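You operate a simulated robot arm through the tools that you are given. There is no shell and no other tool. Be economical: measure what you need, move in short steps, check, and stop when the job is done.

Carry out the task below with a simulated robot arm. There is one attempt and no reset: what you move stays moved.

## Task
Brush the lint off the grey shirt, then rub soap on the patch beside its fold.
Fine: brush and soap go back on their trays. Nothing pinched, dropped or knocked over.
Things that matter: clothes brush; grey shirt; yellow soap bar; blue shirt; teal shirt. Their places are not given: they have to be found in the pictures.

It is judged by the outcome, as a careful person would: the job done as asked, and still so three seconds after it is handed in. It fails if anything else is knocked over, pushed out of place, dropped, spilled or broken. Flat cloth is picked up by pressing the open fingertips on it (5 to 10 N) and closing them slowly along it; thin cloth reads only 2 to 8 mm in the jaws.

## Robot
A 7-joint arm with a two-finger parallel gripper, fixed in place. Base frame: the origin is at the foot of the arm, x ahead of it, y to its left, z up. Lengths are in m, angles in degrees, forces in N, time in s.
Its first joint turns from -66.0 to 66.0 degrees. Payload 2.4 kg.
The TCP is the grasp point between the finger pads, 0.03 m short of the fingertips. In the tool frame z runs along the fingers and y along their closing line. Largest opening 0.094 m; finger width 0.028, thickness 0.01; the body of the gripper, 0.05 by 0.096 m, starts 0.055 m behind the TCP.
Orientation is told as [roll, pitch, yaw] about the base's x, y, z axes, in that order, counted from this pose: with the fingers straight down and closing along the base's y, the tool's x points along the base's -x, its y along +y and its z along -z.

## Interface
- The arm moves only by the tool jog_arm. Its argument "plan" is a list that holds one entry, the list of rows, each a list of 7 numbers: the turn, a rotation vector about the tool's x, y, z in degrees, then the shift along the tool's x, y, z in m, then the closure in counts, from 0 (fully open) to 255 (shut). In form: [[[wx, wy, wz, dx, dy, dz, claw], ...]]. A call has 1 to 12 rows; each row shifts and turns the commanded pose from where the row before left it, along the tool's axes as they then stand. Each row takes 0.2 s and may step no farther than 0.05 m and 8.6 degrees from the row before; otherwise, or with a gripper value out of range, the whole call is refused. A pose out of reach is approached as far as the arm can. The call stops where the force on the tool passes 40 N (or 10 N more than at its start, if that is more) or the arm is blocked; 0.2 s more then pass. Each finger travels about 0.153 m/s and halts on what it meets, pressing with about 24 N; the grip force reading is that of the motor and also rises with nothing between the fingers. The clock runs only during rows and for 0.2 s after the last one: add rows that do not move to give the fingers time. It gives the time, the measured TCP pose, the force on the tool (base axes), the opening and the grip force at its end, in the units of the frame above (readings bear some noise), and new pictures: "views" is both (left out), scene, wrist or none.
- Cameras (640 x 400 px; columns grow to the right, rows downward): "scene" is fixed at [0.0453, 0.483, 1.4443]; the picture's right is [-0.66, -0.75, 0.00], its down [-0.44, 0.39, -0.81] and it looks along [0.61, -0.54, -0.59] (base axes); focal length 369 px, centre (320, 200). "wrist" rides on the gripper at [0.076, 0.014, -0.102] in the tool frame; the picture's right is [-0.18, 0.98, 0.00], its down [-0.75, -0.14, -0.64] and it looks along [-0.63, -0.12, 0.77] (tool axes); focal length 243 px, centre (320, 200).
- locate(camera, pixels): there is no depth. For up to 12 entries [column, row, z] of the newest picture of that camera ("zoom" is the newest enlarged one), the place [x, y] in the base frame at which the ray of that pixel passes the height z, good to about 0.003 m. It takes no simulated time.
- close_up(camera, box): a new picture of the part [left, top, right, bottom] of that camera's present view, enlarged. It takes no simulated time.
- sign_off(): hands the job in; it is judged then, once.

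Keep the steps short. Do not move on a guess: measure, check each grasp and each placing, and mend mistakes. In all there are 80 turns and 200 pictures (those below and enlarged ones count). Leave the gripper open and the arm clear of the work at the hand-in unless told otherwise, and finish with a single line.

The tools are called by a JSON object that holds its "op" and its "data". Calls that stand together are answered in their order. jog_arm: Moves the arm, as the interface text tells. Its arguments: {"type":"object","properties":{"plan":{"type":"array"},"views":{"type":"string","enum":["both","scene","wrist","none"]}},"required":["plan"]} The other tools are called the same way: locate (camera, pixels) gives the place at which the rays of pixels pass given heights; close_up (camera, box) takes an enlarged picture of a part of a camera's view; sign_off () hands the job in.

At the start:

```text
time: 0.0
ee_pos: [0.3901, -0.0602, 1.1372]
orientation: [0.0, 0.0, 0.0]
contact_force: [-0.2, 0.2, 0.5]
width: 0.094
grasp_force: 0.0
```

scene: 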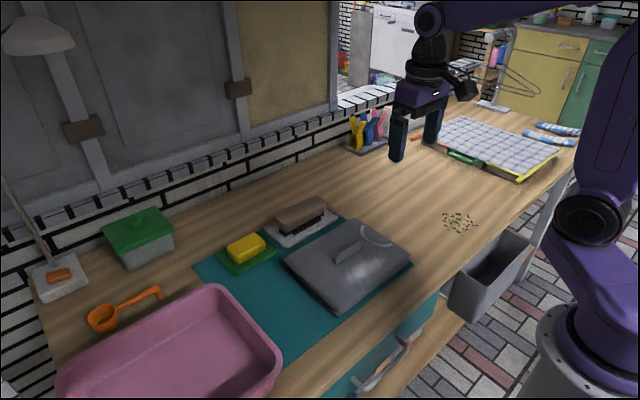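
wrist: 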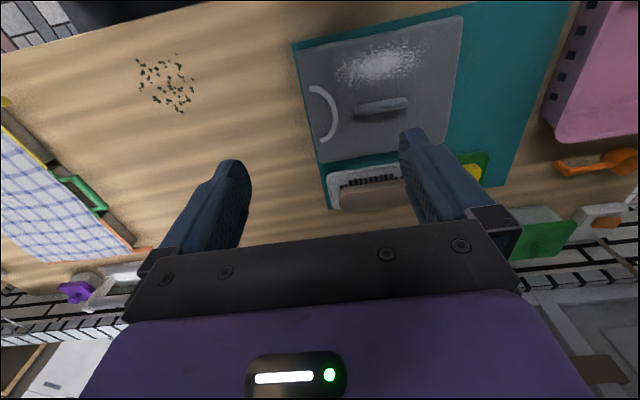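

I see a brush on a white tray around (300,220), soap on a green tray around (245,248), and the folded grey shirt around (348,262). I'll enlarge both views before measuring.

{"op": "close_up", "data": {"camera": "scene", "box": [200, 180, 420, 318]}}

{"op": "close_up", "data": {"camera": "wrist", "box": [280, 0, 600, 220]}}

{"op": "close_up", "data": {"camera": "scene", "box": [380, 80, 600, 260]}}

{"op": "locate", "data": {"camera": "scene", "pixels": [[285, 261, 0.25], [330, 312, 0.25], [412, 262, 0.25], [358, 222, 0.25], [378, 235, 0.26], [348, 255, 0.26], [300, 215, 0.3], [245, 246, 0.28], [265, 237, 0.25], [295, 247, 0.25], [340, 215, 0.25], [460, 221, 0.25]]}}

```text
2.90 times, centred on (310, 249) of scene
```

zoom: 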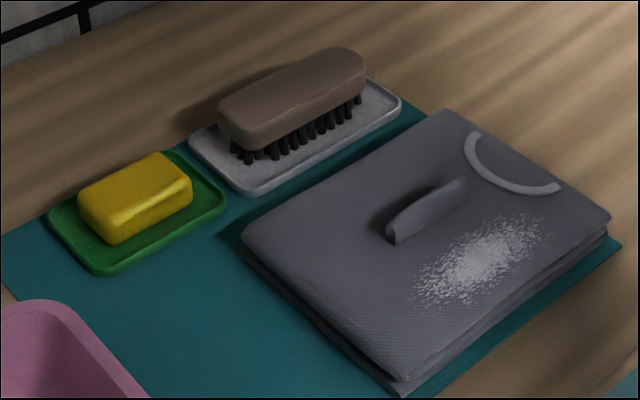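

```text
1.82 times, centred on (440, 110) of wrist
```

zoom: 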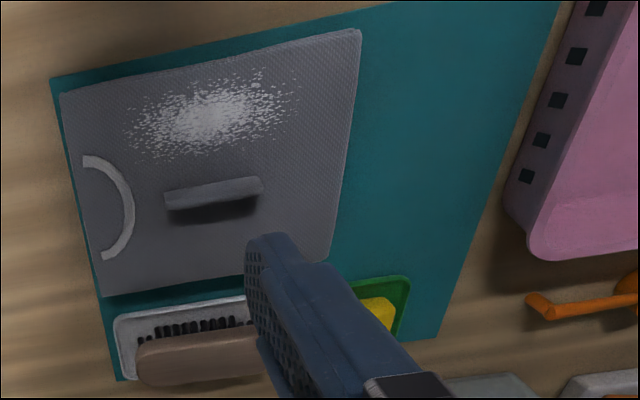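

```text
2.22 times, centred on (490, 170) of scene
```

zoom: 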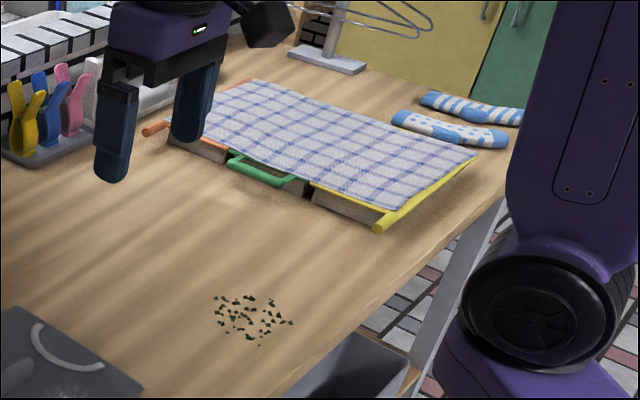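

```text
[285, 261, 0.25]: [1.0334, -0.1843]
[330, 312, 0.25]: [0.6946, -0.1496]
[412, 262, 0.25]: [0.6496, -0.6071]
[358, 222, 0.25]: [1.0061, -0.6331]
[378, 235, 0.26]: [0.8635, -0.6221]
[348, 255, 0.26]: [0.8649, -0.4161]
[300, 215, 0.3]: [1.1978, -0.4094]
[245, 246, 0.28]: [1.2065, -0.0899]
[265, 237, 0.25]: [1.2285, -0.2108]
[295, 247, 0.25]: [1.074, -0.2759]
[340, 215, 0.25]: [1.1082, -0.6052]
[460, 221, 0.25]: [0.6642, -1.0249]
```

The positions at z=0.25 fall out of reach, so that height looks wrong. I'll triangulate the same points in both cameras at several heights.

{"op": "locate", "data": {"camera": "scene", "pixels": [[410, 255, 0.25], [410, 255, 0.6], [410, 255, 0.7], [410, 255, 0.8], [410, 255, 0.9], [283, 262, 0.6], [283, 262, 0.7], [283, 262, 0.8], [283, 262, 0.9], [460, 221, 0.7], [460, 221, 0.8], [460, 221, 0.9]]}}

{"op": "locate", "data": {"camera": "wrist", "pixels": [[310, 47, 0.25], [310, 47, 0.6], [310, 47, 0.7], [310, 47, 0.8], [310, 47, 0.9], [444, 139, 0.6], [444, 139, 0.7], [444, 139, 0.8], [444, 139, 0.9], [167, 84, 0.7], [167, 84, 0.8], [167, 84, 0.9]]}}

```text
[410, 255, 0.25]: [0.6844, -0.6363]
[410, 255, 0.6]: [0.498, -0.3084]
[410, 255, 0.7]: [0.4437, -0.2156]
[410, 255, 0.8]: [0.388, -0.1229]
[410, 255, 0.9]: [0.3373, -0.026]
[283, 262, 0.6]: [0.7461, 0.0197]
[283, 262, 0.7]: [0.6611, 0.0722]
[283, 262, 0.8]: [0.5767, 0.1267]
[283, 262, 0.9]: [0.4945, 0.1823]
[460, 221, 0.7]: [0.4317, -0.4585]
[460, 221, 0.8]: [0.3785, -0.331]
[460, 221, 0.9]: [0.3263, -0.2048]
```

```text
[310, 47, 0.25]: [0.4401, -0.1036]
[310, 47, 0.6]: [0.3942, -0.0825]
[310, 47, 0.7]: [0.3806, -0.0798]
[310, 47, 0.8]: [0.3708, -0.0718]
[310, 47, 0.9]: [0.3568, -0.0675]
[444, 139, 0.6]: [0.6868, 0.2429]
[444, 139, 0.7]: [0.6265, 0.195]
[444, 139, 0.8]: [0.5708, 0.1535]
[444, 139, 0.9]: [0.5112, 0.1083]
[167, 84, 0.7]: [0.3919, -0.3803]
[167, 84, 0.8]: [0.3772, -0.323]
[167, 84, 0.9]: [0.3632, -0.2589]
```

Both cameras agree at about z = 0.81 for the table (from the debris), and the shirt top is near 0.85. So the stated 0.25 is wrong and I'll rely on measured heights. Next I'll move back and a little lower to look at the shirt.

{"op": "jog_arm", "data": {"plan": [[[0, 0, 0, 0.025, 0.02, 0.02, 0], [0, 0, 0, 0.025, 0.02, 0.02, 0], [0, 0, 0, 0.025, 0.02, 0.02, 0], [0, 0, 0, 0.025, 0.02, 0.02, 0], [0, 0, 0, 0, 0, 0, 0]]]}}

{"op": "close_up", "data": {"camera": "wrist", "box": [200, 0, 520, 200]}}

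{"op": "close_up", "data": {"camera": "scene", "box": [280, 200, 420, 320]}}

```text
time: 1.2
ee_pos: [0.2908, 0.0212, 1.056]
orientation: [0.0, -0.1, -0.1]
contact_force: [0.4, -0.7, 0.0]
width: 0.094
grasp_force: 0.0
```

scene: 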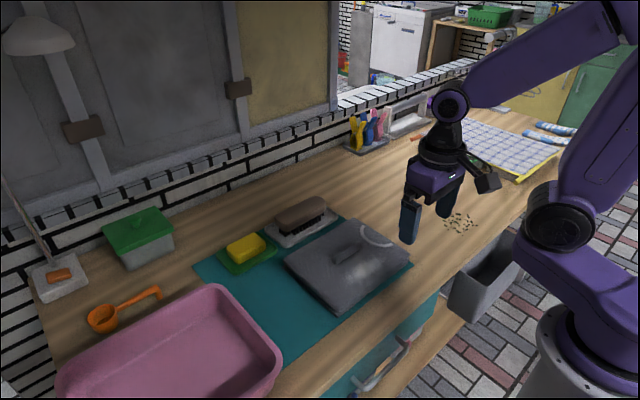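
wrist: 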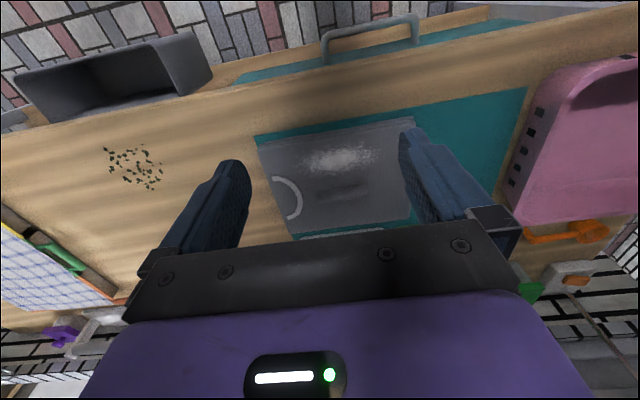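

```text
2.00 times, centred on (360, 100) of wrist
```

zoom: 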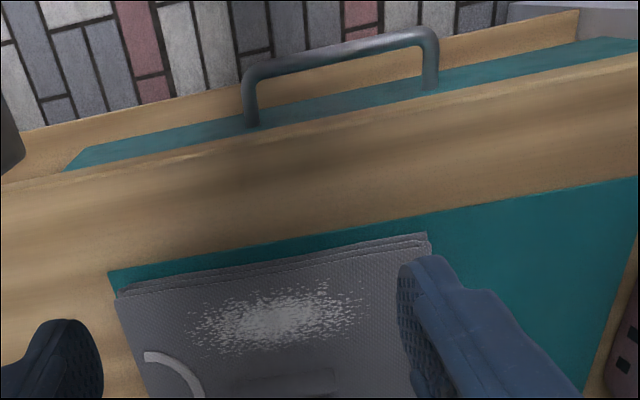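

```text
3.33 times, centred on (350, 260) of scene
```

zoom: 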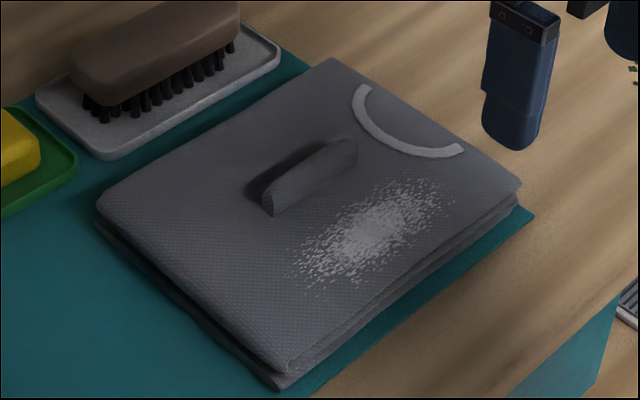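

Next, positions at real heights. The mat is about z=0.81, the shirt top about 0.85, and the brush top and soap top still need measuring.

{"op": "locate", "data": {"camera": "scene", "pixels": [[336, 258, 0.86], [355, 247, 0.86], [366, 270, 0.85], [385, 255, 0.85], [345, 281, 0.85], [284, 262, 0.84], [334, 308, 0.84], [411, 256, 0.85], [351, 219, 0.85]]}}

{"op": "locate", "data": {"camera": "scene", "pixels": [[276, 219, 0.89], [324, 203, 0.89], [266, 234, 0.82], [286, 246, 0.82], [337, 219, 0.82], [325, 207, 0.82], [216, 254, 0.82], [235, 274, 0.82], [277, 254, 0.82], [255, 233, 0.82], [246, 246, 0.85]]}}

```text
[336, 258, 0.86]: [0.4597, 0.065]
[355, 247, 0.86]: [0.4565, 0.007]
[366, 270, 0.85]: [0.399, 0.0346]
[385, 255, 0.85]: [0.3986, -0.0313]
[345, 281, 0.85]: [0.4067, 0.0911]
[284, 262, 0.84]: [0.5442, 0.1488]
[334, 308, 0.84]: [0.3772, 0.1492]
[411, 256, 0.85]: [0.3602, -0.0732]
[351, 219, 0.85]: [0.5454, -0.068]
```

```text
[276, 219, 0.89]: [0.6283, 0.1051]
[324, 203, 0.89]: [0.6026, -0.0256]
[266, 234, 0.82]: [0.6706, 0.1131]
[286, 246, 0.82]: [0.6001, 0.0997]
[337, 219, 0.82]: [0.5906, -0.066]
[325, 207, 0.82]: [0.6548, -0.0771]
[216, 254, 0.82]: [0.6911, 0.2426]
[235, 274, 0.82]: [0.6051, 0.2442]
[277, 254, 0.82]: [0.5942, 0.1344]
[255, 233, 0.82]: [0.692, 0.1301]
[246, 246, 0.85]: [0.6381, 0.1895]
```

The brush sits near (0.62, 0.03) and the soap near (0.64, 0.19). I'll move forward over the shirt for a closer look at the fold and brush.

{"op": "jog_arm", "data": {"plan": [[[0, 0, 0, -0.04, 0.005, 0.01, 0], [0, 0, 0, -0.04, 0.005, 0.01, 0], [0, 0, 0, -0.04, 0.005, 0.01, 0], [0, 0, 0, 0, 0, 0, 0]]], "views": "wrist"}}

{"op": "close_up", "data": {"camera": "wrist", "box": [200, 0, 520, 200]}}

```text
time: 2.2
ee_pos: [0.4116, 0.0362, 1.0258]
orientation: [-0.1, 0.0, 0.0]
contact_force: [-0.3, 0.8, 0.3]
width: 0.0943
grasp_force: 0.1
```

wrist: 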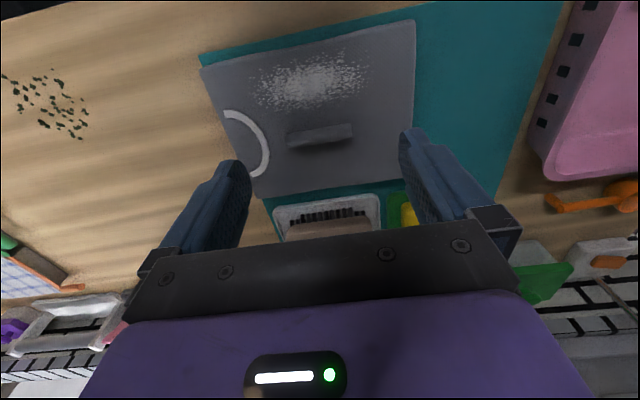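

```text
2.00 times, centred on (360, 100) of wrist
```

zoom: 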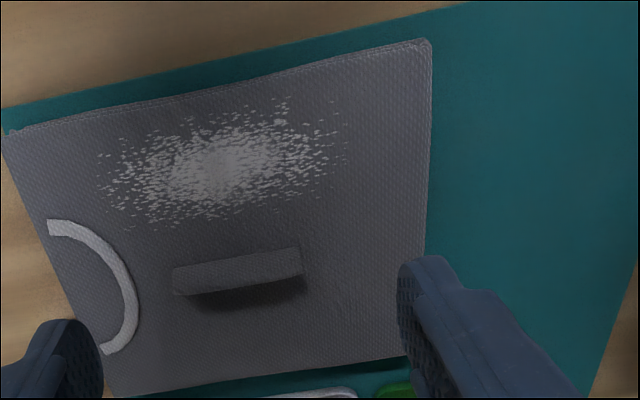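

No stain is visible from this side, and the far side of the ridge is in shadow. I'll tilt the tool so the camera looks straight down or slightly back at the ridge.

{"op": "jog_arm", "data": {"plan": [[[0, 8.5, 0, -0.03, 0, 0, 0], [0, 8.5, 0, -0.03, 0, 0, 0], [0, 8.5, 0, -0.02, 0, 0, 0], [0, 8.5, 0, -0.01, 0, 0, 0], [0, 8.5, 0, 0, 0, 0, 0], [0, 0, 0, 0, 0, 0, 0]]], "views": "wrist"}}

{"op": "close_up", "data": {"camera": "wrist", "box": [200, 0, 520, 230]}}

```text
time: 3.6
ee_pos: [0.499, 0.0338, 1.0115]
orientation: [0.0, 42.7, 0.1]
contact_force: [-1.2, 0.0, 0.1]
width: 0.0939
grasp_force: 0.0
```

wrist: 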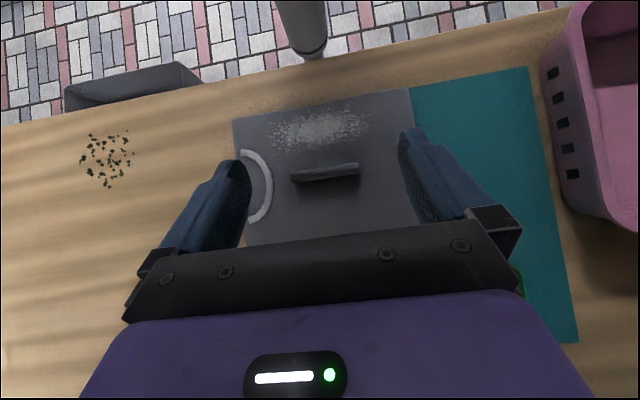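

```text
1.74 times, centred on (360, 115) of wrist
```

zoom: 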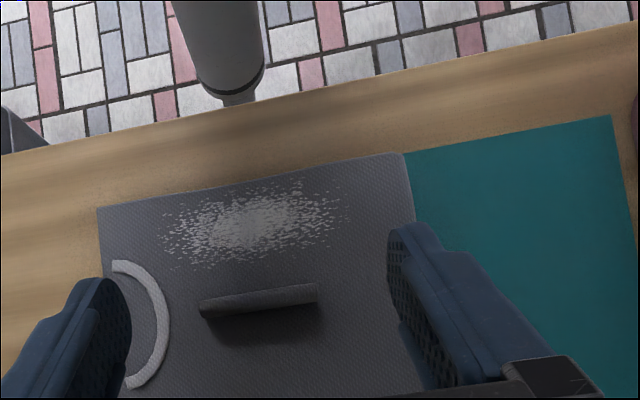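

Still no stain showing, so it may be under the lint. I'll look again after brushing. Next I'll level the tool and turn it 90° so the fingers close across the brush, which lies along y.

{"op": "jog_arm", "data": {"plan": [[[0, -8.5, 0, 0, 0, 0, 0], [0, -8.5, 0, 0, 0, 0, 0], [0, -8.5, 0, 0, 0, 0, 0], [0, -8.5, 0, 0, 0, 0, 0], [0, -8.5, 0, 0, 0, 0, 0], [0, 0, -8.2, 0, 0, 0, 0], [0, 0, -8.2, 0, 0, 0, 0], [0, 0, -8.2, 0, 0, 0, 0], [0, 0, -8.2, 0, 0, 0, 0], [0, 0, -8.2, 0, 0, 0, 0], [0, 0, -8.2, 0, 0, 0, 0]]], "views": "none"}}

{"op": "jog_arm", "data": {"plan": [[[0, 0, -8.2, 0, 0, 0, 0], [0, 0, -8.2, 0, 0, 0, 0], [0, 0, -8.2, 0, 0, 0, 0], [0, 0, -8.2, 0, 0, 0, 0], [0, 0, -8, 0, 0, 0, 0], [0, 0, 0, 0, 0.04, 0, 0], [0, 0, 0, 0, 0.04, 0, 0], [0, 0, 0, 0, 0.04, 0, 0], [0, 0, 0, 0, 0, 0, 0]]]}}

```text
time: 6.0
ee_pos: [0.4983, 0.0354, 1.0142]
orientation: [0.0, 0.0, 49.5]
contact_force: [0.2, 0.3, -0.1]
width: 0.0941
grasp_force: 0.0
```

```text
time: 8.0
ee_pos: [0.3803, 0.0375, 1.0141]
orientation: [0.0, 0.0, 90.0]
contact_force: [0.4, -0.3, -0.3]
width: 0.0942
grasp_force: 0.0
```

scene: 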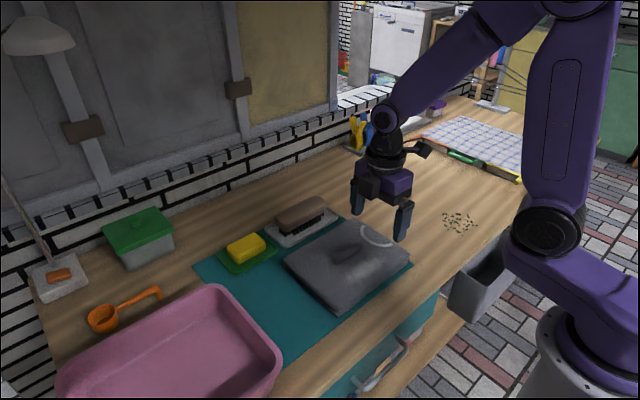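
wrist: 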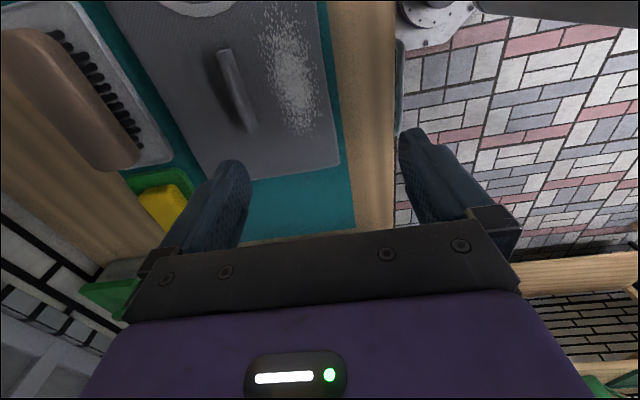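

After the turn, the tool's y points along −x. I'll move 0.235 m forward to sit above the brush and check reach.

{"op": "jog_arm", "data": {"plan": [[[0, 0, 0, 0, -0.04, 0, 0], [0, 0, 0, 0, -0.04, 0, 0], [0, 0, 0, 0, -0.04, 0, 0], [0, 0, 0, 0, -0.04, 0, 0], [0, 0, 0, 0, -0.04, 0, 0], [0, 0, 0, 0, -0.035, 0, 0], [0, 0, 0, 0, 0, 0, 0], [0, 0, 0, 0, 0, 0, 0]]]}}

{"op": "close_up", "data": {"camera": "wrist", "box": [180, 0, 500, 230]}}

{"op": "close_up", "data": {"camera": "scene", "box": [250, 120, 410, 260]}}

```text
time: 9.8
ee_pos: [0.6132, 0.0334, 1.0091]
orientation: [0.0, 0.0, 90.0]
contact_force: [0.1, -0.1, 0.3]
width: 0.094
grasp_force: 0.0
```

scene: 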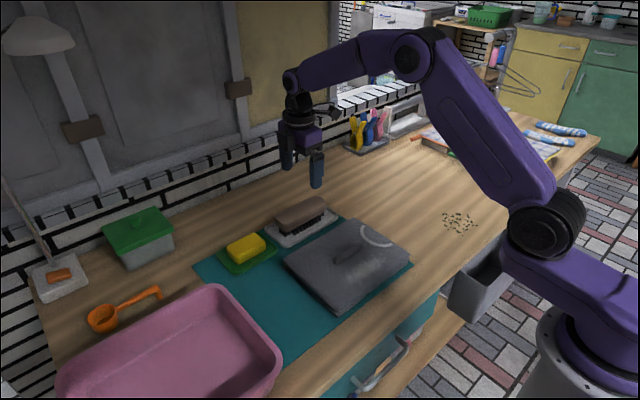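
wrist: 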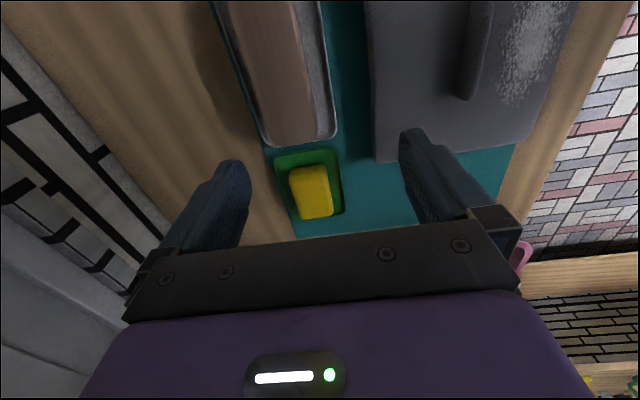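

```text
1.74 times, centred on (340, 115) of wrist
```

zoom: 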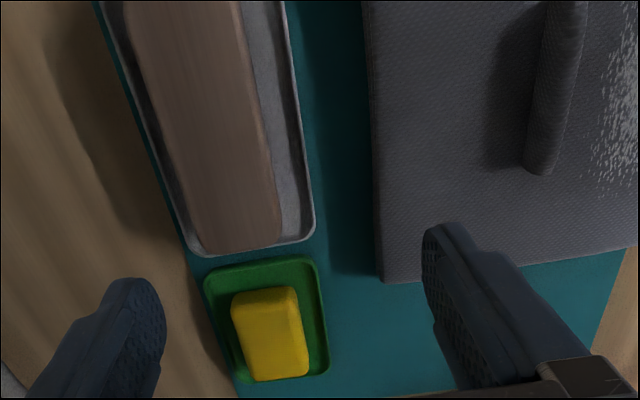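

```text
2.86 times, centred on (330, 190) of scene
```

zoom: 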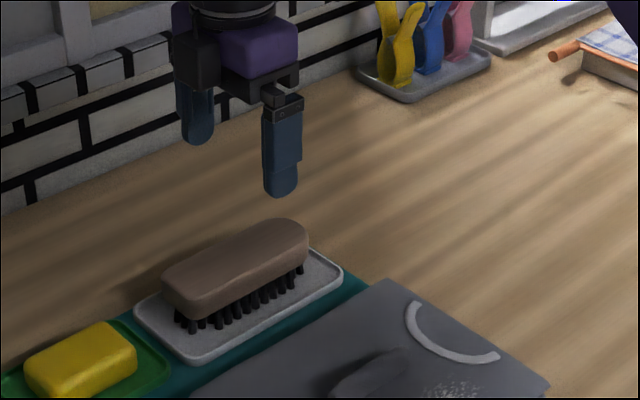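

Reach is fine. To get the brush and soap heights I'll triangulate the ends in both cameras.

{"op": "locate", "data": {"camera": "wrist", "pixels": [[272, 143, 0.87], [314, 137, 0.87], [272, 143, 0.89], [314, 137, 0.89], [240, 20, 0.89], [290, 20, 0.89], [240, 20, 0.87], [290, 20, 0.87], [291, 170, 0.85], [326, 166, 0.85], [302, 219, 0.85], [333, 214, 0.85]]}}

{"op": "locate", "data": {"camera": "scene", "pixels": [[275, 216, 0.87], [288, 226, 0.87], [275, 216, 0.89], [288, 226, 0.89], [318, 198, 0.87], [327, 206, 0.87], [318, 198, 0.89], [327, 206, 0.89], [227, 246, 0.84], [238, 256, 0.84], [253, 232, 0.84], [266, 242, 0.84]]}}

```text
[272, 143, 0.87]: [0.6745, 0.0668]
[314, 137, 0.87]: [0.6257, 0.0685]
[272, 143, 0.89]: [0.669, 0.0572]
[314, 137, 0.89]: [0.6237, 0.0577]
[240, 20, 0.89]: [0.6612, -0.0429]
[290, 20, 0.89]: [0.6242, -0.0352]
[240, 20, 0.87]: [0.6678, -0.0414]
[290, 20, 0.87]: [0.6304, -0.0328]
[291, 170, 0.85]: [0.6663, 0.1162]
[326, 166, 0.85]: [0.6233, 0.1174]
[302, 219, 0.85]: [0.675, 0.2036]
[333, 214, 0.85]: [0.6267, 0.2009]
```

```text
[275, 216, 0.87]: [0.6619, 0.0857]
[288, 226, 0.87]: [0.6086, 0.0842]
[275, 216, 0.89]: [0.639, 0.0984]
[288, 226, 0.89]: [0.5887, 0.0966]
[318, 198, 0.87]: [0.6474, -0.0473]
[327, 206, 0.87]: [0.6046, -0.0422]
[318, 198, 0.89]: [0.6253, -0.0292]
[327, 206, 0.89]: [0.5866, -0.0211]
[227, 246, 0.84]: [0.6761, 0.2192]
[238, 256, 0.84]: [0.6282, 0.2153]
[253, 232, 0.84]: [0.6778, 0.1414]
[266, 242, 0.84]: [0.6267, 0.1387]
```

The brush top is at about z=0.857 and its axis runs from (0.640,−0.057) to (0.652,0.076), roughly 5° off y. I'll shift over its middle (0.646, 0.01), turn −5°, and go down to 0.93 for a check.

{"op": "jog_arm", "data": {"plan": [[[0, 0, 5, 0, 0, 0, 0], [0, 0, 0, 0.012, -0.015, 0.03, 0], [0, 0, 0, 0.01, -0.014, 0.03, 0], [0, 0, 0, 0, 0, 0.02, 0], [0, 0, 0, 0, 0, 0, 0], [0, 0, 0, 0, 0, 0, 0]]]}}

{"op": "close_up", "data": {"camera": "scene", "box": [240, 140, 380, 260]}}

{"op": "close_up", "data": {"camera": "wrist", "box": [180, 0, 500, 230]}}

```text
time: 11.2
ee_pos: [0.6415, 0.0105, 0.9335]
orientation: [0.0, 0.0, 85.0]
contact_force: [0.2, 0.6, 0.0]
width: 0.0941
grasp_force: 0.0
```

scene: 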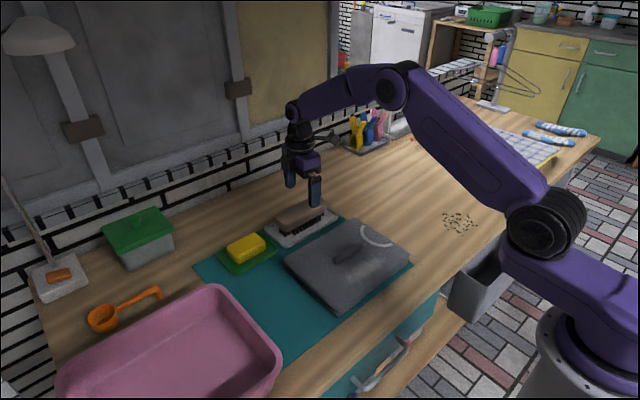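
wrist: 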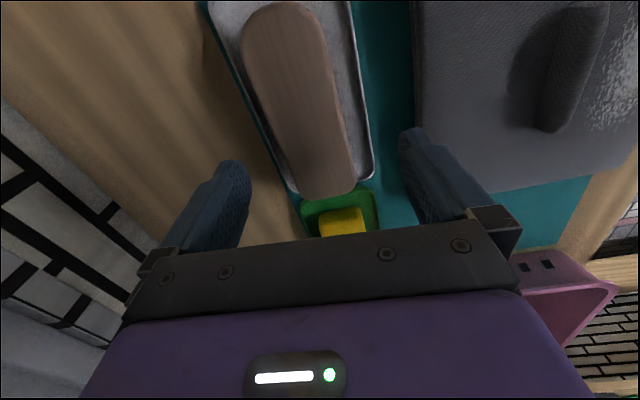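

```text
3.33 times, centred on (310, 200) of scene
```

zoom: 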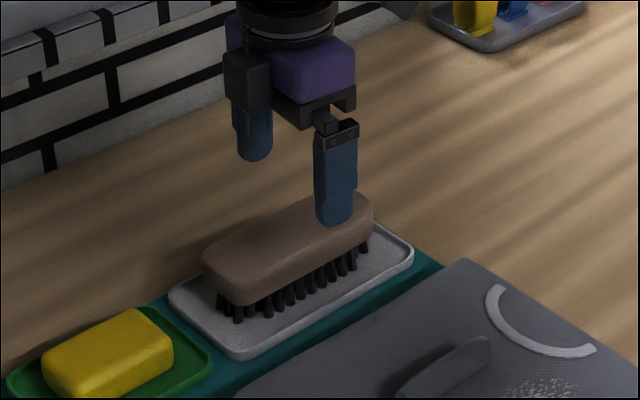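

```text
1.74 times, centred on (340, 115) of wrist
```

zoom: 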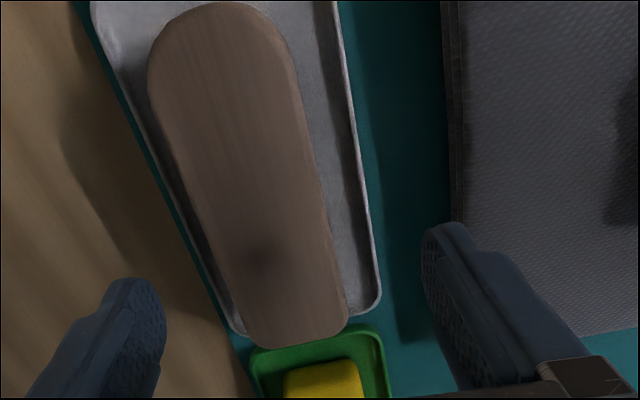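

Both ends and sides of the brush show in the wrist view now. I'll measure them at z 0.857 and compare with the tray.

{"op": "locate", "data": {"camera": "wrist", "pixels": [[282, 3, 0.857], [328, 198, 0.857], [262, 98, 0.857], [335, 98, 0.857], [282, 3, 0.87], [328, 198, 0.87], [262, 98, 0.87], [335, 98, 0.87], [373, 180, 0.82], [210, 5, 0.82], [292, 192, 0.82], [350, 5, 0.82]]}}

{"op": "locate", "data": {"camera": "scene", "pixels": [[271, 219, 0.857], [276, 224, 0.857], [276, 224, 0.87], [319, 197, 0.857], [284, 246, 0.82], [261, 229, 0.82], [334, 216, 0.82], [317, 205, 0.82]]}}

```text
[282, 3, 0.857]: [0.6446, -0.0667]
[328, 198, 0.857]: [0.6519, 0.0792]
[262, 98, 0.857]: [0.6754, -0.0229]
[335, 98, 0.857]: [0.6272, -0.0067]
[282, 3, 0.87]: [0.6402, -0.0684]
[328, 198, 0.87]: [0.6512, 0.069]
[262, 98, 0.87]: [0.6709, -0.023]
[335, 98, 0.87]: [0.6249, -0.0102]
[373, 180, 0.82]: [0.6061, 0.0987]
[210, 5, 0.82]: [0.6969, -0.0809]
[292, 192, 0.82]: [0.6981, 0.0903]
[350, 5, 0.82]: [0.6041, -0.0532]
```

```text
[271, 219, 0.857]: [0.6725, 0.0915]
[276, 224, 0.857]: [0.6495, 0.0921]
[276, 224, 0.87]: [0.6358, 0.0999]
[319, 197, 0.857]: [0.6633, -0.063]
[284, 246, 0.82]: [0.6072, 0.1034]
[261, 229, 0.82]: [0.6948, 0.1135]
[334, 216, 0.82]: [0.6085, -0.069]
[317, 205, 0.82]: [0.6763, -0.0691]
```

The brush centre measures (0.650, 0.008). I'll move 8 mm forward and go down to about z=0.857, which leaves the fingertips around 0.827, above the tray floor.

{"op": "jog_arm", "data": {"plan": [[[0, 0, 0, 0.002, -0.008, 0, 0], [0, 0, 0, 0, 0, 0.03, 0], [0, 0, 0, 0, 0, 0.025, 0], [0, 0, 0, 0, 0, 0.012, 0], [0, 0, 0, 0, 0, 0.009, 0], [0, 0, 0, 0, 0, 0, 0], [0, 0, 0, 0, 0, 0, 0]]]}}

{"op": "close_up", "data": {"camera": "scene", "box": [240, 140, 380, 260]}}

{"op": "close_up", "data": {"camera": "wrist", "box": [180, 0, 500, 230]}}

```text
time: 12.8
ee_pos: [0.6485, 0.0068, 0.8562]
orientation: [-0.1, 0.1, 85.0]
contact_force: [-0.6, 0.3, -0.1]
width: 0.0942
grasp_force: 0.0
```

scene: 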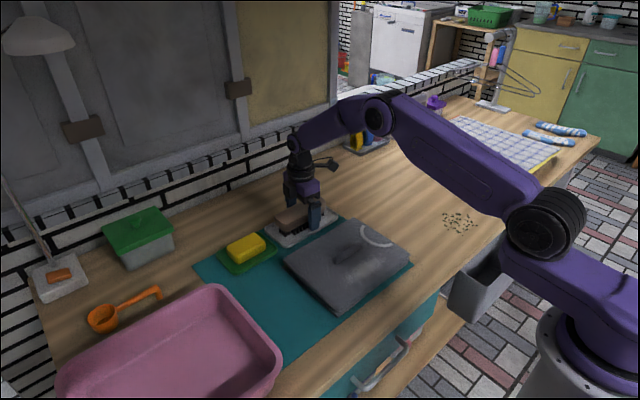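
wrist: 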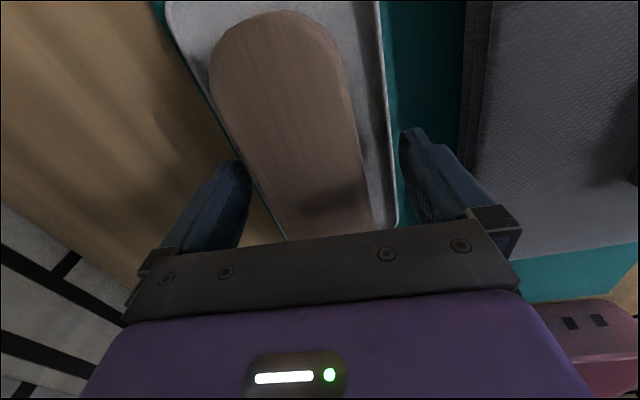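

```text
3.33 times, centred on (310, 200) of scene
```

zoom: 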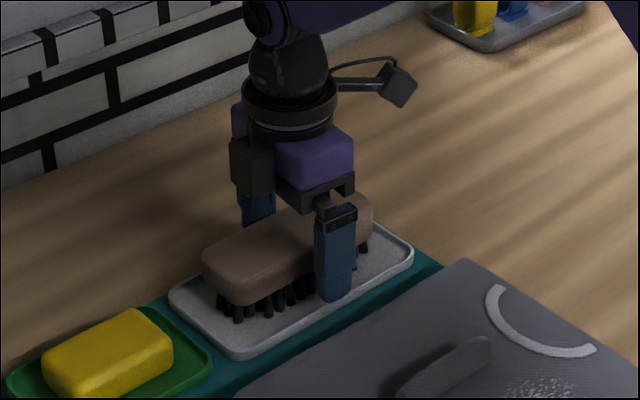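

```text
1.74 times, centred on (340, 115) of wrist
```

zoom: 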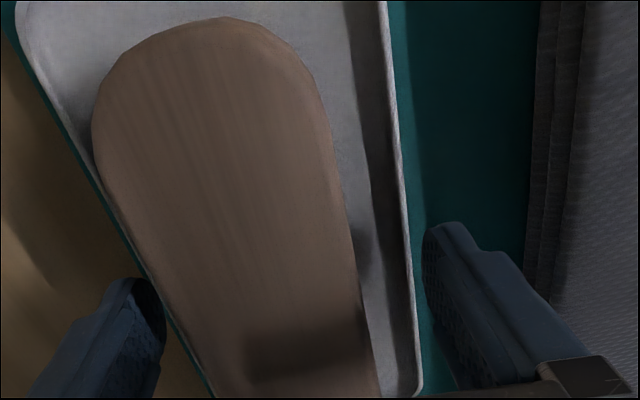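

The fingers straddle the wood clear of the tray. I'll close gradually.

{"op": "jog_arm", "data": {"plan": [[[0, 0, 0, 0, 0, 0, 80], [0, 0, 0, 0, 0, 0, 110], [0, 0, 0, 0, 0, 0, 130], [0, 0, 0, 0, 0, 0, 160], [0, 0, 0, 0, 0, 0, 200], [0, 0, 0, 0, 0, 0, 200]]], "views": "none"}}

{"op": "close_up", "data": {"camera": "scene", "box": [240, 140, 380, 260]}}

```text
time: 14.2
ee_pos: [0.6482, 0.007, 0.8567]
orientation: [0.0, -0.1, 85.0]
contact_force: [-0.1, -0.2, 3.4]
width: 0.06
grasp_force: 24.3
```

```text
3.33 times, centred on (310, 200) of scene
```

zoom: 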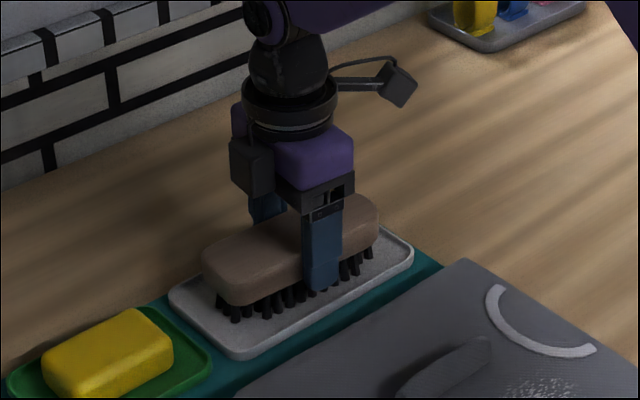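

The brush is held at width 0.060 with 24 N. Its tray pose is TCP (0.6485, 0.007, 0.8565), yaw 85. I'll lift straight up 0.1 and check.

{"op": "jog_arm", "data": {"plan": [[[0, 0, 0, 0, 0, -0.01, 200], [0, 0, 0, 0, 0, -0.02, 200], [0, 0, 0, 0, 0, -0.03, 200], [0, 0, 0, 0, 0, -0.04, 200], [0, 0, 0, 0, 0, 0, 200]]]}}

{"op": "close_up", "data": {"camera": "scene", "box": [240, 140, 380, 260]}}

```text
time: 15.4
ee_pos: [0.6483, 0.0072, 0.9562]
orientation: [0.1, 0.0, 85.0]
contact_force: [-0.3, 0.3, -1.0]
width: 0.0598
grasp_force: 24.2
```

scene: 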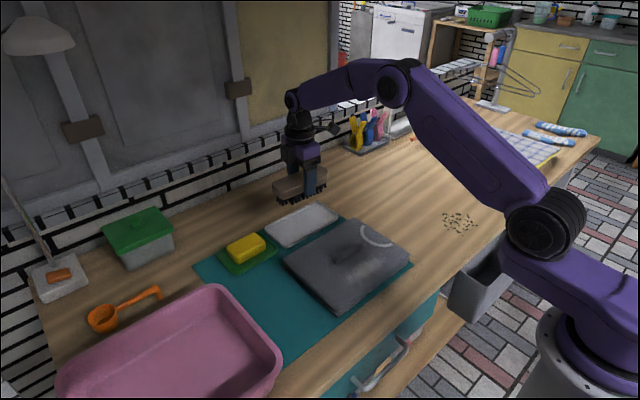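
wrist: 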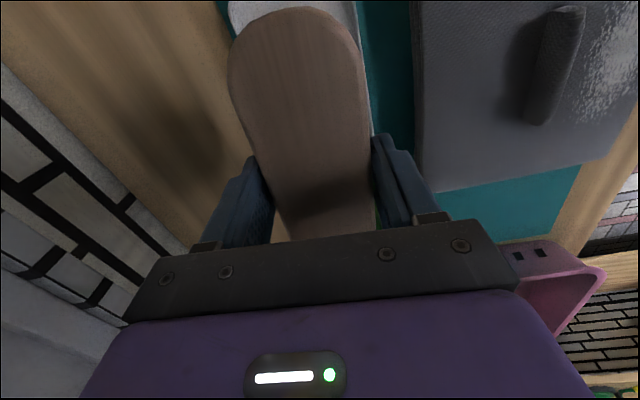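

```text
3.33 times, centred on (310, 200) of scene
```

zoom: 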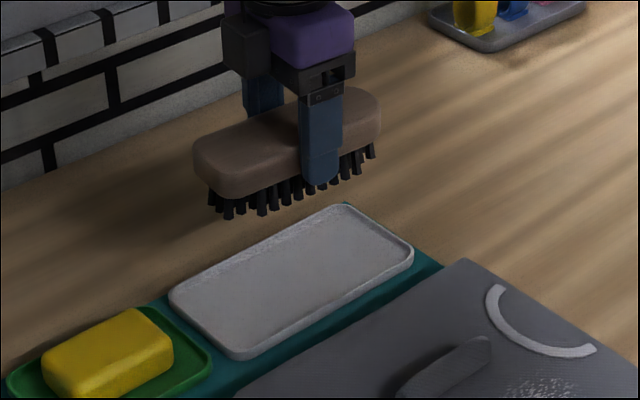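

The brush hangs level and firm. Before brushing I'll measure the lint outline and fold edges.

{"op": "close_up", "data": {"camera": "scene", "box": [280, 210, 420, 320]}}

{"op": "locate", "data": {"camera": "scene", "pixels": [[384, 254, 0.85], [341, 287, 0.85], [338, 272, 0.85], [388, 260, 0.85], [334, 264, 0.85], [357, 250, 0.85], [328, 257, 0.85], [360, 242, 0.85]]}}

{"op": "locate", "data": {"camera": "wrist", "pixels": [[553, 6, 0.85], [526, 122, 0.85], [583, 8, 0.86], [552, 122, 0.86], [568, 95, 0.85], [636, 60, 0.85], [414, 3, 0.85], [420, 186, 0.85]]}}

```text
3.64 times, centred on (350, 265) of scene
```

zoom: 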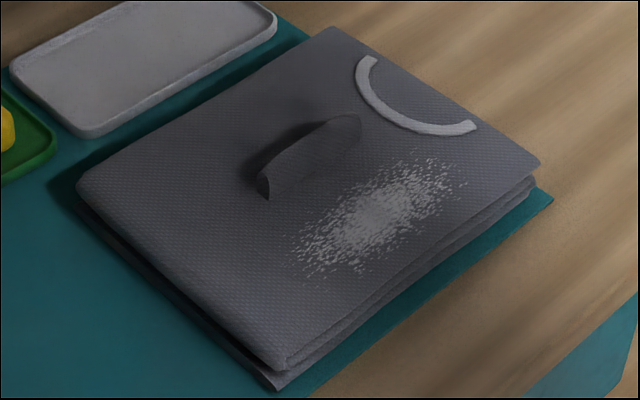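

```text
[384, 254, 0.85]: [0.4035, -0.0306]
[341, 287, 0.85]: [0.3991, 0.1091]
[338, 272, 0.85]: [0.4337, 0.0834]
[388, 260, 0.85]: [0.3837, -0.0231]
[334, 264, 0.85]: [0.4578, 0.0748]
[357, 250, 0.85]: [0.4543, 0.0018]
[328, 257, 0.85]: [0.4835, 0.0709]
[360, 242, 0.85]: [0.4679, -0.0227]
```

```text
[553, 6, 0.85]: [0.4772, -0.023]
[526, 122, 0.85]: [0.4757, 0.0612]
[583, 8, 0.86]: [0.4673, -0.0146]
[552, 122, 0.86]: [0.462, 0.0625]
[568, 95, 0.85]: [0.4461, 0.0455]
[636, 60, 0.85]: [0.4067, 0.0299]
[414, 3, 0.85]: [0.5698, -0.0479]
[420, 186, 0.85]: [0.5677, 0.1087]
```

Lint spans roughly x 0.375–0.435, y −0.035–0.10. The near side of the fold is at x≈0.455. The brush is as long as the lint, so strokes toward −x will keep clear of the fold. I'll carry it above (0.42, 0.035) at the current height.

{"op": "jog_arm", "data": {"plan": [[[0, 0, 0, -0.0016, 0.046, 0, 200], [0, 0, 0, -0.0016, 0.046, 0, 200], [0, 0, 0, -0.0016, 0.046, 0, 200], [0, 0, 0, -0.0016, 0.046, 0, 200], [0, 0, 0, -0.0016, 0.046, 0, 200], [0, 0, 0, 0, 0, 0.03, 200], [0, 0, 0, 0, 0, 0, 200]]]}}

{"op": "close_up", "data": {"camera": "scene", "box": [280, 180, 440, 320]}}

```text
time: 17.0
ee_pos: [0.419, 0.0324, 0.9255]
orientation: [0.0, 0.0, 85.0]
contact_force: [0.6, 0.5, -1.4]
width: 0.0597
grasp_force: 24.3
```

scene: 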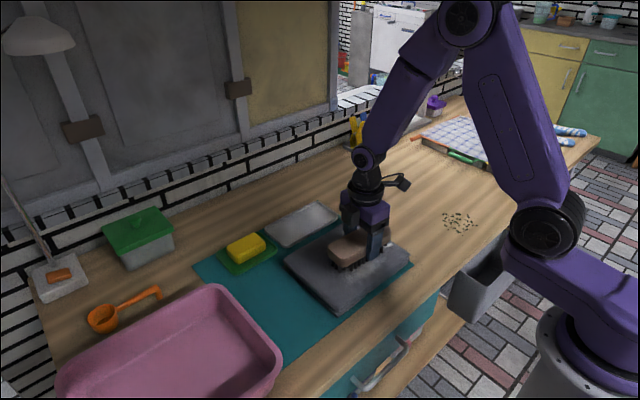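
wrist: 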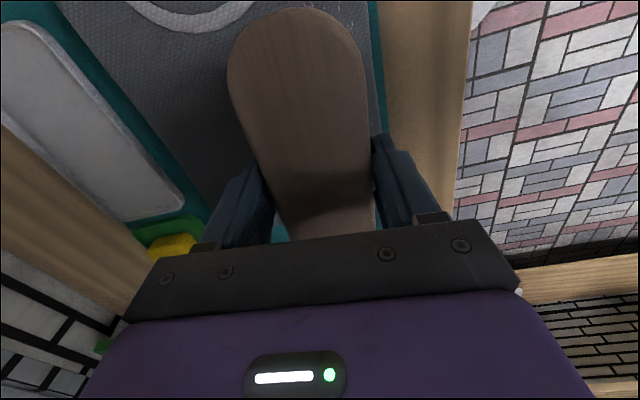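

```text
2.86 times, centred on (360, 250) of scene
```

zoom: 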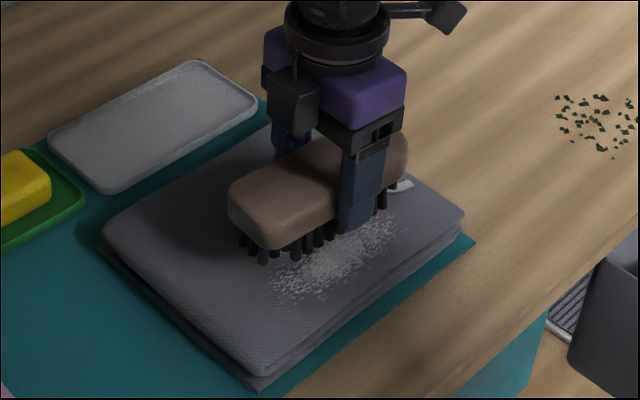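

The brush is over the lint. The far finger would come close to the fold, so I'll start at x≈0.409 and step down gently, watching the force.

{"op": "jog_arm", "data": {"plan": [[[0, 0, 0, 0, 0.01, 0.01, 200], [0, 0, 0, 0, 0, 0.01, 200], [0, 0, 0, 0, 0, 0.005, 200], [0, 0, 0, 0, 0, 0, 200]]], "views": "none"}}

{"op": "close_up", "data": {"camera": "scene", "box": [300, 200, 420, 305]}}

```text
time: 18.0
ee_pos: [0.4105, 0.0367, 0.9006]
orientation: [0.0, 0.0, 85.0]
contact_force: [-0.9, -0.2, -1.2]
width: 0.0601
grasp_force: 24.3
```

```text
3.81 times, centred on (360, 252) of scene
```

zoom: 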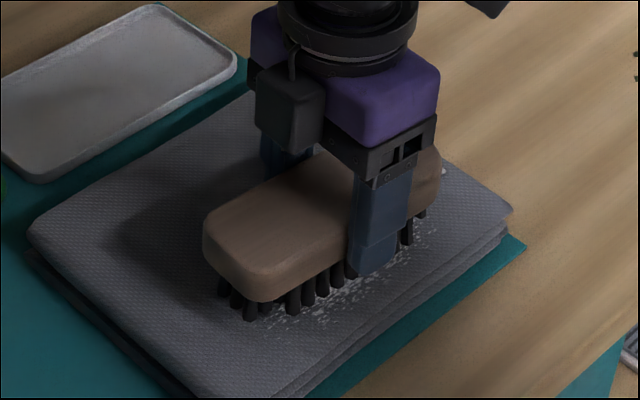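

Close to contact but still only carrying weight. I'll lower in 3 mm steps.

{"op": "jog_arm", "data": {"plan": [[[0, 0, 0, 0, 0, 0.003, 200], [0, 0, 0, 0, 0, 0.003, 200], [0, 0, 0, 0, 0, 0, 200]]], "views": "none"}}

{"op": "jog_arm", "data": {"plan": [[[0, 0, 0, 0, 0, 0.003, 200], [0, 0, 0, 0, 0, 0, 200]]], "views": "none"}}

```text
time: 18.8
ee_pos: [0.4105, 0.0359, 0.8948]
orientation: [0.0, 0.0, 85.0]
contact_force: [0.2, 0.4, -1.7]
width: 0.0603
grasp_force: 24.2
```

```text
time: 19.4
ee_pos: [0.4091, 0.0369, 0.891]
orientation: [0.0, 0.0, 85.0]
contact_force: [1.3, 0.7, -1.7]
width: 0.06
grasp_force: 23.8
```

{"op": "jog_arm", "data": {"plan": [[[0, 0, 0, 0, 0, 0.003, 200], [0, 0, 0, 0, 0, 0, 200]]], "views": "none"}}

{"op": "jog_arm", "data": {"plan": [[[0, 0, 0, 0, 0, 0.003, 200], [0, 0, 0, 0, 0, 0, 200]]], "views": "none"}}

{"op": "close_up", "data": {"camera": "scene", "box": [300, 200, 420, 305]}}

```text
time: 20.0
ee_pos: [0.4093, 0.0365, 0.8893]
orientation: [0.0, 0.0, 85.0]
contact_force: [-0.8, 0.3, -1.3]
width: 0.0597
grasp_force: 24.3
```

```text
time: 20.6
ee_pos: [0.4096, 0.0363, 0.8863]
orientation: [0.0, 0.0, 85.0]
contact_force: [0.4, 0.8, -1.4]
width: 0.0599
grasp_force: 23.9
```

```text
3.81 times, centred on (360, 252) of scene
```

zoom: 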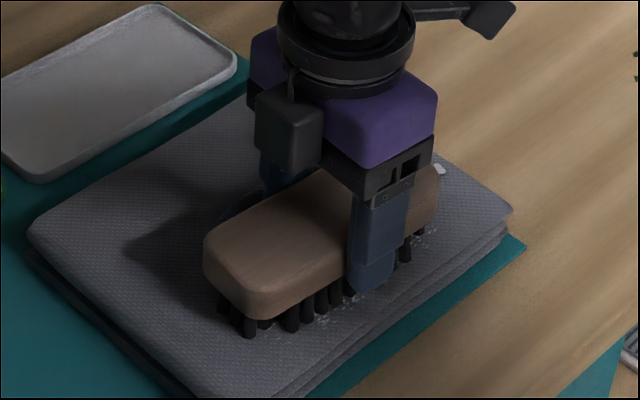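

No contact yet, so I'll keep going in 2–3 mm steps.

{"op": "jog_arm", "data": {"plan": [[[0, 0, 0, 0, 0, 0.003, 200], [0, 0, 0, 0, 0, 0, 200]]], "views": "none"}}

{"op": "jog_arm", "data": {"plan": [[[0, 0, 0, 0, 0, 0.002, 200], [0, 0, 0, 0, 0, 0, 200]]], "views": "none"}}

{"op": "jog_arm", "data": {"plan": [[[0, 0, 0, 0, 0, 0.002, 200], [0, 0, 0, 0, 0, 0, 200]]], "views": "none"}}

```text
time: 21.2
ee_pos: [0.4111, 0.0354, 0.8847]
orientation: [-0.1, 0.0, 85.0]
contact_force: [-1.9, 0.4, 18.5]
width: 0.0601
grasp_force: 23.2
```

```text
time: 21.8
ee_pos: [0.4105, 0.0359, 0.8814]
orientation: [-0.2, 0.1, 85.1]
contact_force: [-1.1, -1.5, 17.8]
width: 0.0601
grasp_force: 24.2
```

```text
time: 22.4
ee_pos: [0.4104, 0.0371, 0.878]
orientation: [-0.1, 0.0, 84.9]
contact_force: [-0.6, -0.6, 18.6]
width: 0.06
grasp_force: 23.8
```

Contact came at about z=0.885, and the force stays near 18 N as I press, so the brush may be slipping or the cloth compressing. I'll back off 4 mm and look.

{"op": "jog_arm", "data": {"plan": [[[0, 0, 0, 0, 0, -0.004, 200], [0, 0, 0, 0, 0, 0, 200]]], "views": "none"}}

{"op": "close_up", "data": {"camera": "scene", "box": [300, 200, 420, 305]}}

```text
time: 23.0
ee_pos: [0.41, 0.0366, 0.8833]
orientation: [0.1, 0.0, 85.0]
contact_force: [1.4, 0.7, -1.3]
width: 0.06
grasp_force: 23.9
```

```text
3.81 times, centred on (360, 252) of scene
```

zoom: 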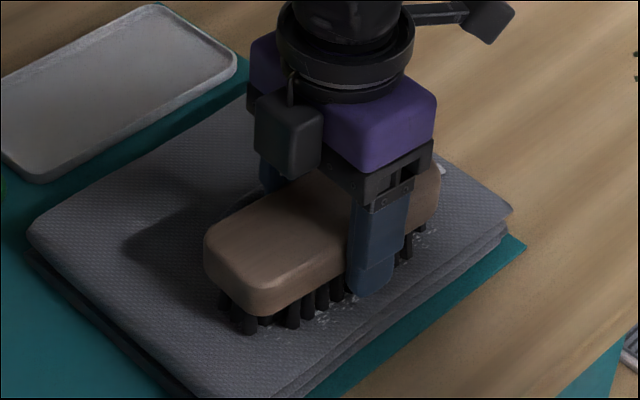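

The force dropped to zero, so the brush slid about 5 mm up in the fingers. The grip is still firm. I'll press in 1 mm steps to get light contact.

{"op": "jog_arm", "data": {"plan": [[[0, 0, 0, 0, 0, 0.001, 200], [0, 0, 0, 0, 0, 0, 200]]], "views": "none"}}

{"op": "jog_arm", "data": {"plan": [[[0, 0, 0, 0, 0, 0.001, 200], [0, 0, 0, 0, 0, 0, 200]]], "views": "none"}}

```text
time: 23.6
ee_pos: [0.4101, 0.0374, 0.8835]
orientation: [0.0, 0.0, 85.0]
contact_force: [0.4, -0.7, -0.5]
width: 0.0601
grasp_force: 24.3
```

```text
time: 24.2
ee_pos: [0.4098, 0.0371, 0.8811]
orientation: [0.1, -0.1, 85.1]
contact_force: [-0.6, 0.3, -1.1]
width: 0.0598
grasp_force: 23.8
```

{"op": "jog_arm", "data": {"plan": [[[0, 0, 0, 0, 0, 0.001, 200], [0, 0, 0, 0, 0, 0, 200]]], "views": "none"}}

{"op": "jog_arm", "data": {"plan": [[[0, 0, 0, 0, 0, 0.0005, 200], [0, 0, 0, 0, 0, 0, 200]]], "views": "none"}}

```text
time: 24.8
ee_pos: [0.4096, 0.0382, 0.8805]
orientation: [0.1, -0.1, 85.1]
contact_force: [-0.2, 0.1, -1.0]
width: 0.0599
grasp_force: 23.7
```

```text
time: 25.4
ee_pos: [0.409, 0.0384, 0.8797]
orientation: [0.2, 0.0, 85.0]
contact_force: [-0.3, 1.0, -0.5]
width: 0.0599
grasp_force: 24.2
```

Nearly touching now: the brush weight reading has eased from −1.4 to −0.5. I'll go down another 0.7 mm, then make a short stroke toward the near edge.

{"op": "jog_arm", "data": {"plan": [[[0, 0, 0, 0, 0, 0.0007, 200], [0, 0, 0, 0, 0.01, 0, 200], [0, 0, 0, 0, 0.012, 0, 200], [0, 0, 0, 0, 0.012, 0, 200], [0, 0, 0, 0, 0.012, 0, 200], [0, 0, 0, 0, 0.01, 0, 200]]], "views": "none"}}

{"op": "close_up", "data": {"camera": "scene", "box": [300, 200, 420, 320]}}

```text
time: 26.8
ee_pos: [0.3546, 0.0431, 0.8795]
orientation: [0.0, 0.0, 84.9]
contact_force: [0.5, 0.4, -1.3]
width: 0.06
grasp_force: 24.0
```

```text
3.33 times, centred on (360, 260) of scene
```

zoom: 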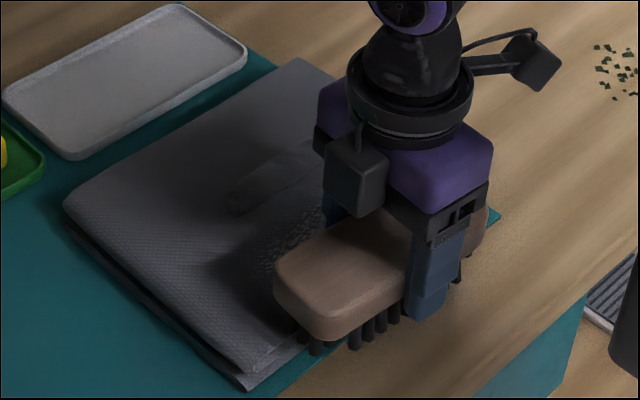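

The lint is still there, so the stroke skimmed over it. I'll lift, return to x≈0.412, press 2 mm lower, and read the force.

{"op": "jog_arm", "data": {"plan": [[[0, 0, 0, 0, 0, -0.02, 200], [0, 0, 0, 0, -0.028, 0, 200], [0, 0, 0, 0, -0.028, 0, 200], [0, 0, 0, 0, 0, 0.015, 200], [0, 0, 0, 0, 0, 0.006, 200], [0, 0, 0, 0, 0, 0, 200]]], "views": "none"}}

{"op": "jog_arm", "data": {"plan": [[[0, 0, 0, 0, 0, 0.001, 200], [0, 0, 0, 0, 0, 0, 200]]], "views": "none"}}

```text
time: 28.2
ee_pos: [0.409, 0.0379, 0.8797]
orientation: [-0.1, -0.1, 85.1]
contact_force: [-2.2, -1.6, 18.2]
width: 0.0604
grasp_force: 24.4
```

```text
time: 28.8
ee_pos: [0.4093, 0.037, 0.8765]
orientation: [-0.1, 0.0, 85.1]
contact_force: [0.5, -1.0, 17.8]
width: 0.06
grasp_force: 23.8
```

The brush is at its slip limit of about 18 N. I'll back off 0.8 mm to lighten it and read.

{"op": "jog_arm", "data": {"plan": [[[0, 0, 0, 0, 0, -0.0008, 200], [0, 0, 0, 0, 0, 0, 200]]], "views": "none"}}

```text
time: 29.4
ee_pos: [0.4089, 0.0368, 0.8789]
orientation: [0.2, 0.1, 85.0]
contact_force: [0.0, -0.6, -0.8]
width: 0.0597
grasp_force: 23.7
```

{"op": "jog_arm", "data": {"plan": [[[0, 0, 0, 0, 0, 0.0006, 200], [0, 0, 0, 0, 0, 0, 200]]], "views": "none"}}

```text
time: 30.0
ee_pos: [0.4089, 0.0379, 0.8779]
orientation: [0.0, 0.0, 85.1]
contact_force: [0.2, -0.4, -1.5]
width: 0.0599
grasp_force: 24.3
```

{"op": "jog_arm", "data": {"plan": [[[0, 0, 0, 0, 0, 0.0006, 200], [0, 0, 0, 0, 0, 0, 200]]], "views": "none"}}

```text
time: 30.6
ee_pos: [0.4097, 0.0371, 0.8774]
orientation: [0.1, 0.0, 85.0]
contact_force: [0.0, 0.1, -1.6]
width: 0.0599
grasp_force: 24.0
```

I'll press 1 mm more and stroke directly, with a tiny downward drift to keep contact.

{"op": "jog_arm", "data": {"plan": [[[0, 0, 0, 0, 0, 0.001, 200], [0, 0, 0, 0, 0.008, 0.0002, 200], [0, 0, 0, 0, 0.01, 0.0002, 200], [0, 0, 0, 0, 0.01, 0.0002, 200], [0, 0, 0, 0, 0.01, 0.0002, 200], [0, 0, 0, 0, 0.01, 0.0002, 200], [0, 0, 0, 0, 0.008, 0, 200]]], "views": "none"}}

{"op": "close_up", "data": {"camera": "scene", "box": [300, 200, 420, 320]}}

```text
time: 32.2
ee_pos: [0.355, 0.0403, 0.8746]
orientation: [0.0, 0.0, 85.0]
contact_force: [7.2, 2.5, 13.1]
width: 0.0604
grasp_force: 23.8
```

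```text
3.33 times, centred on (360, 260) of scene
```

zoom: 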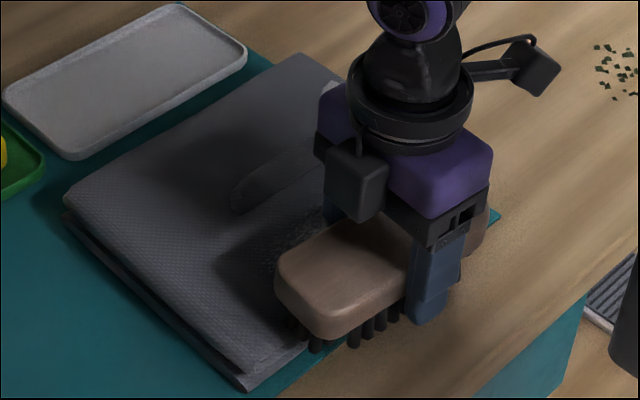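

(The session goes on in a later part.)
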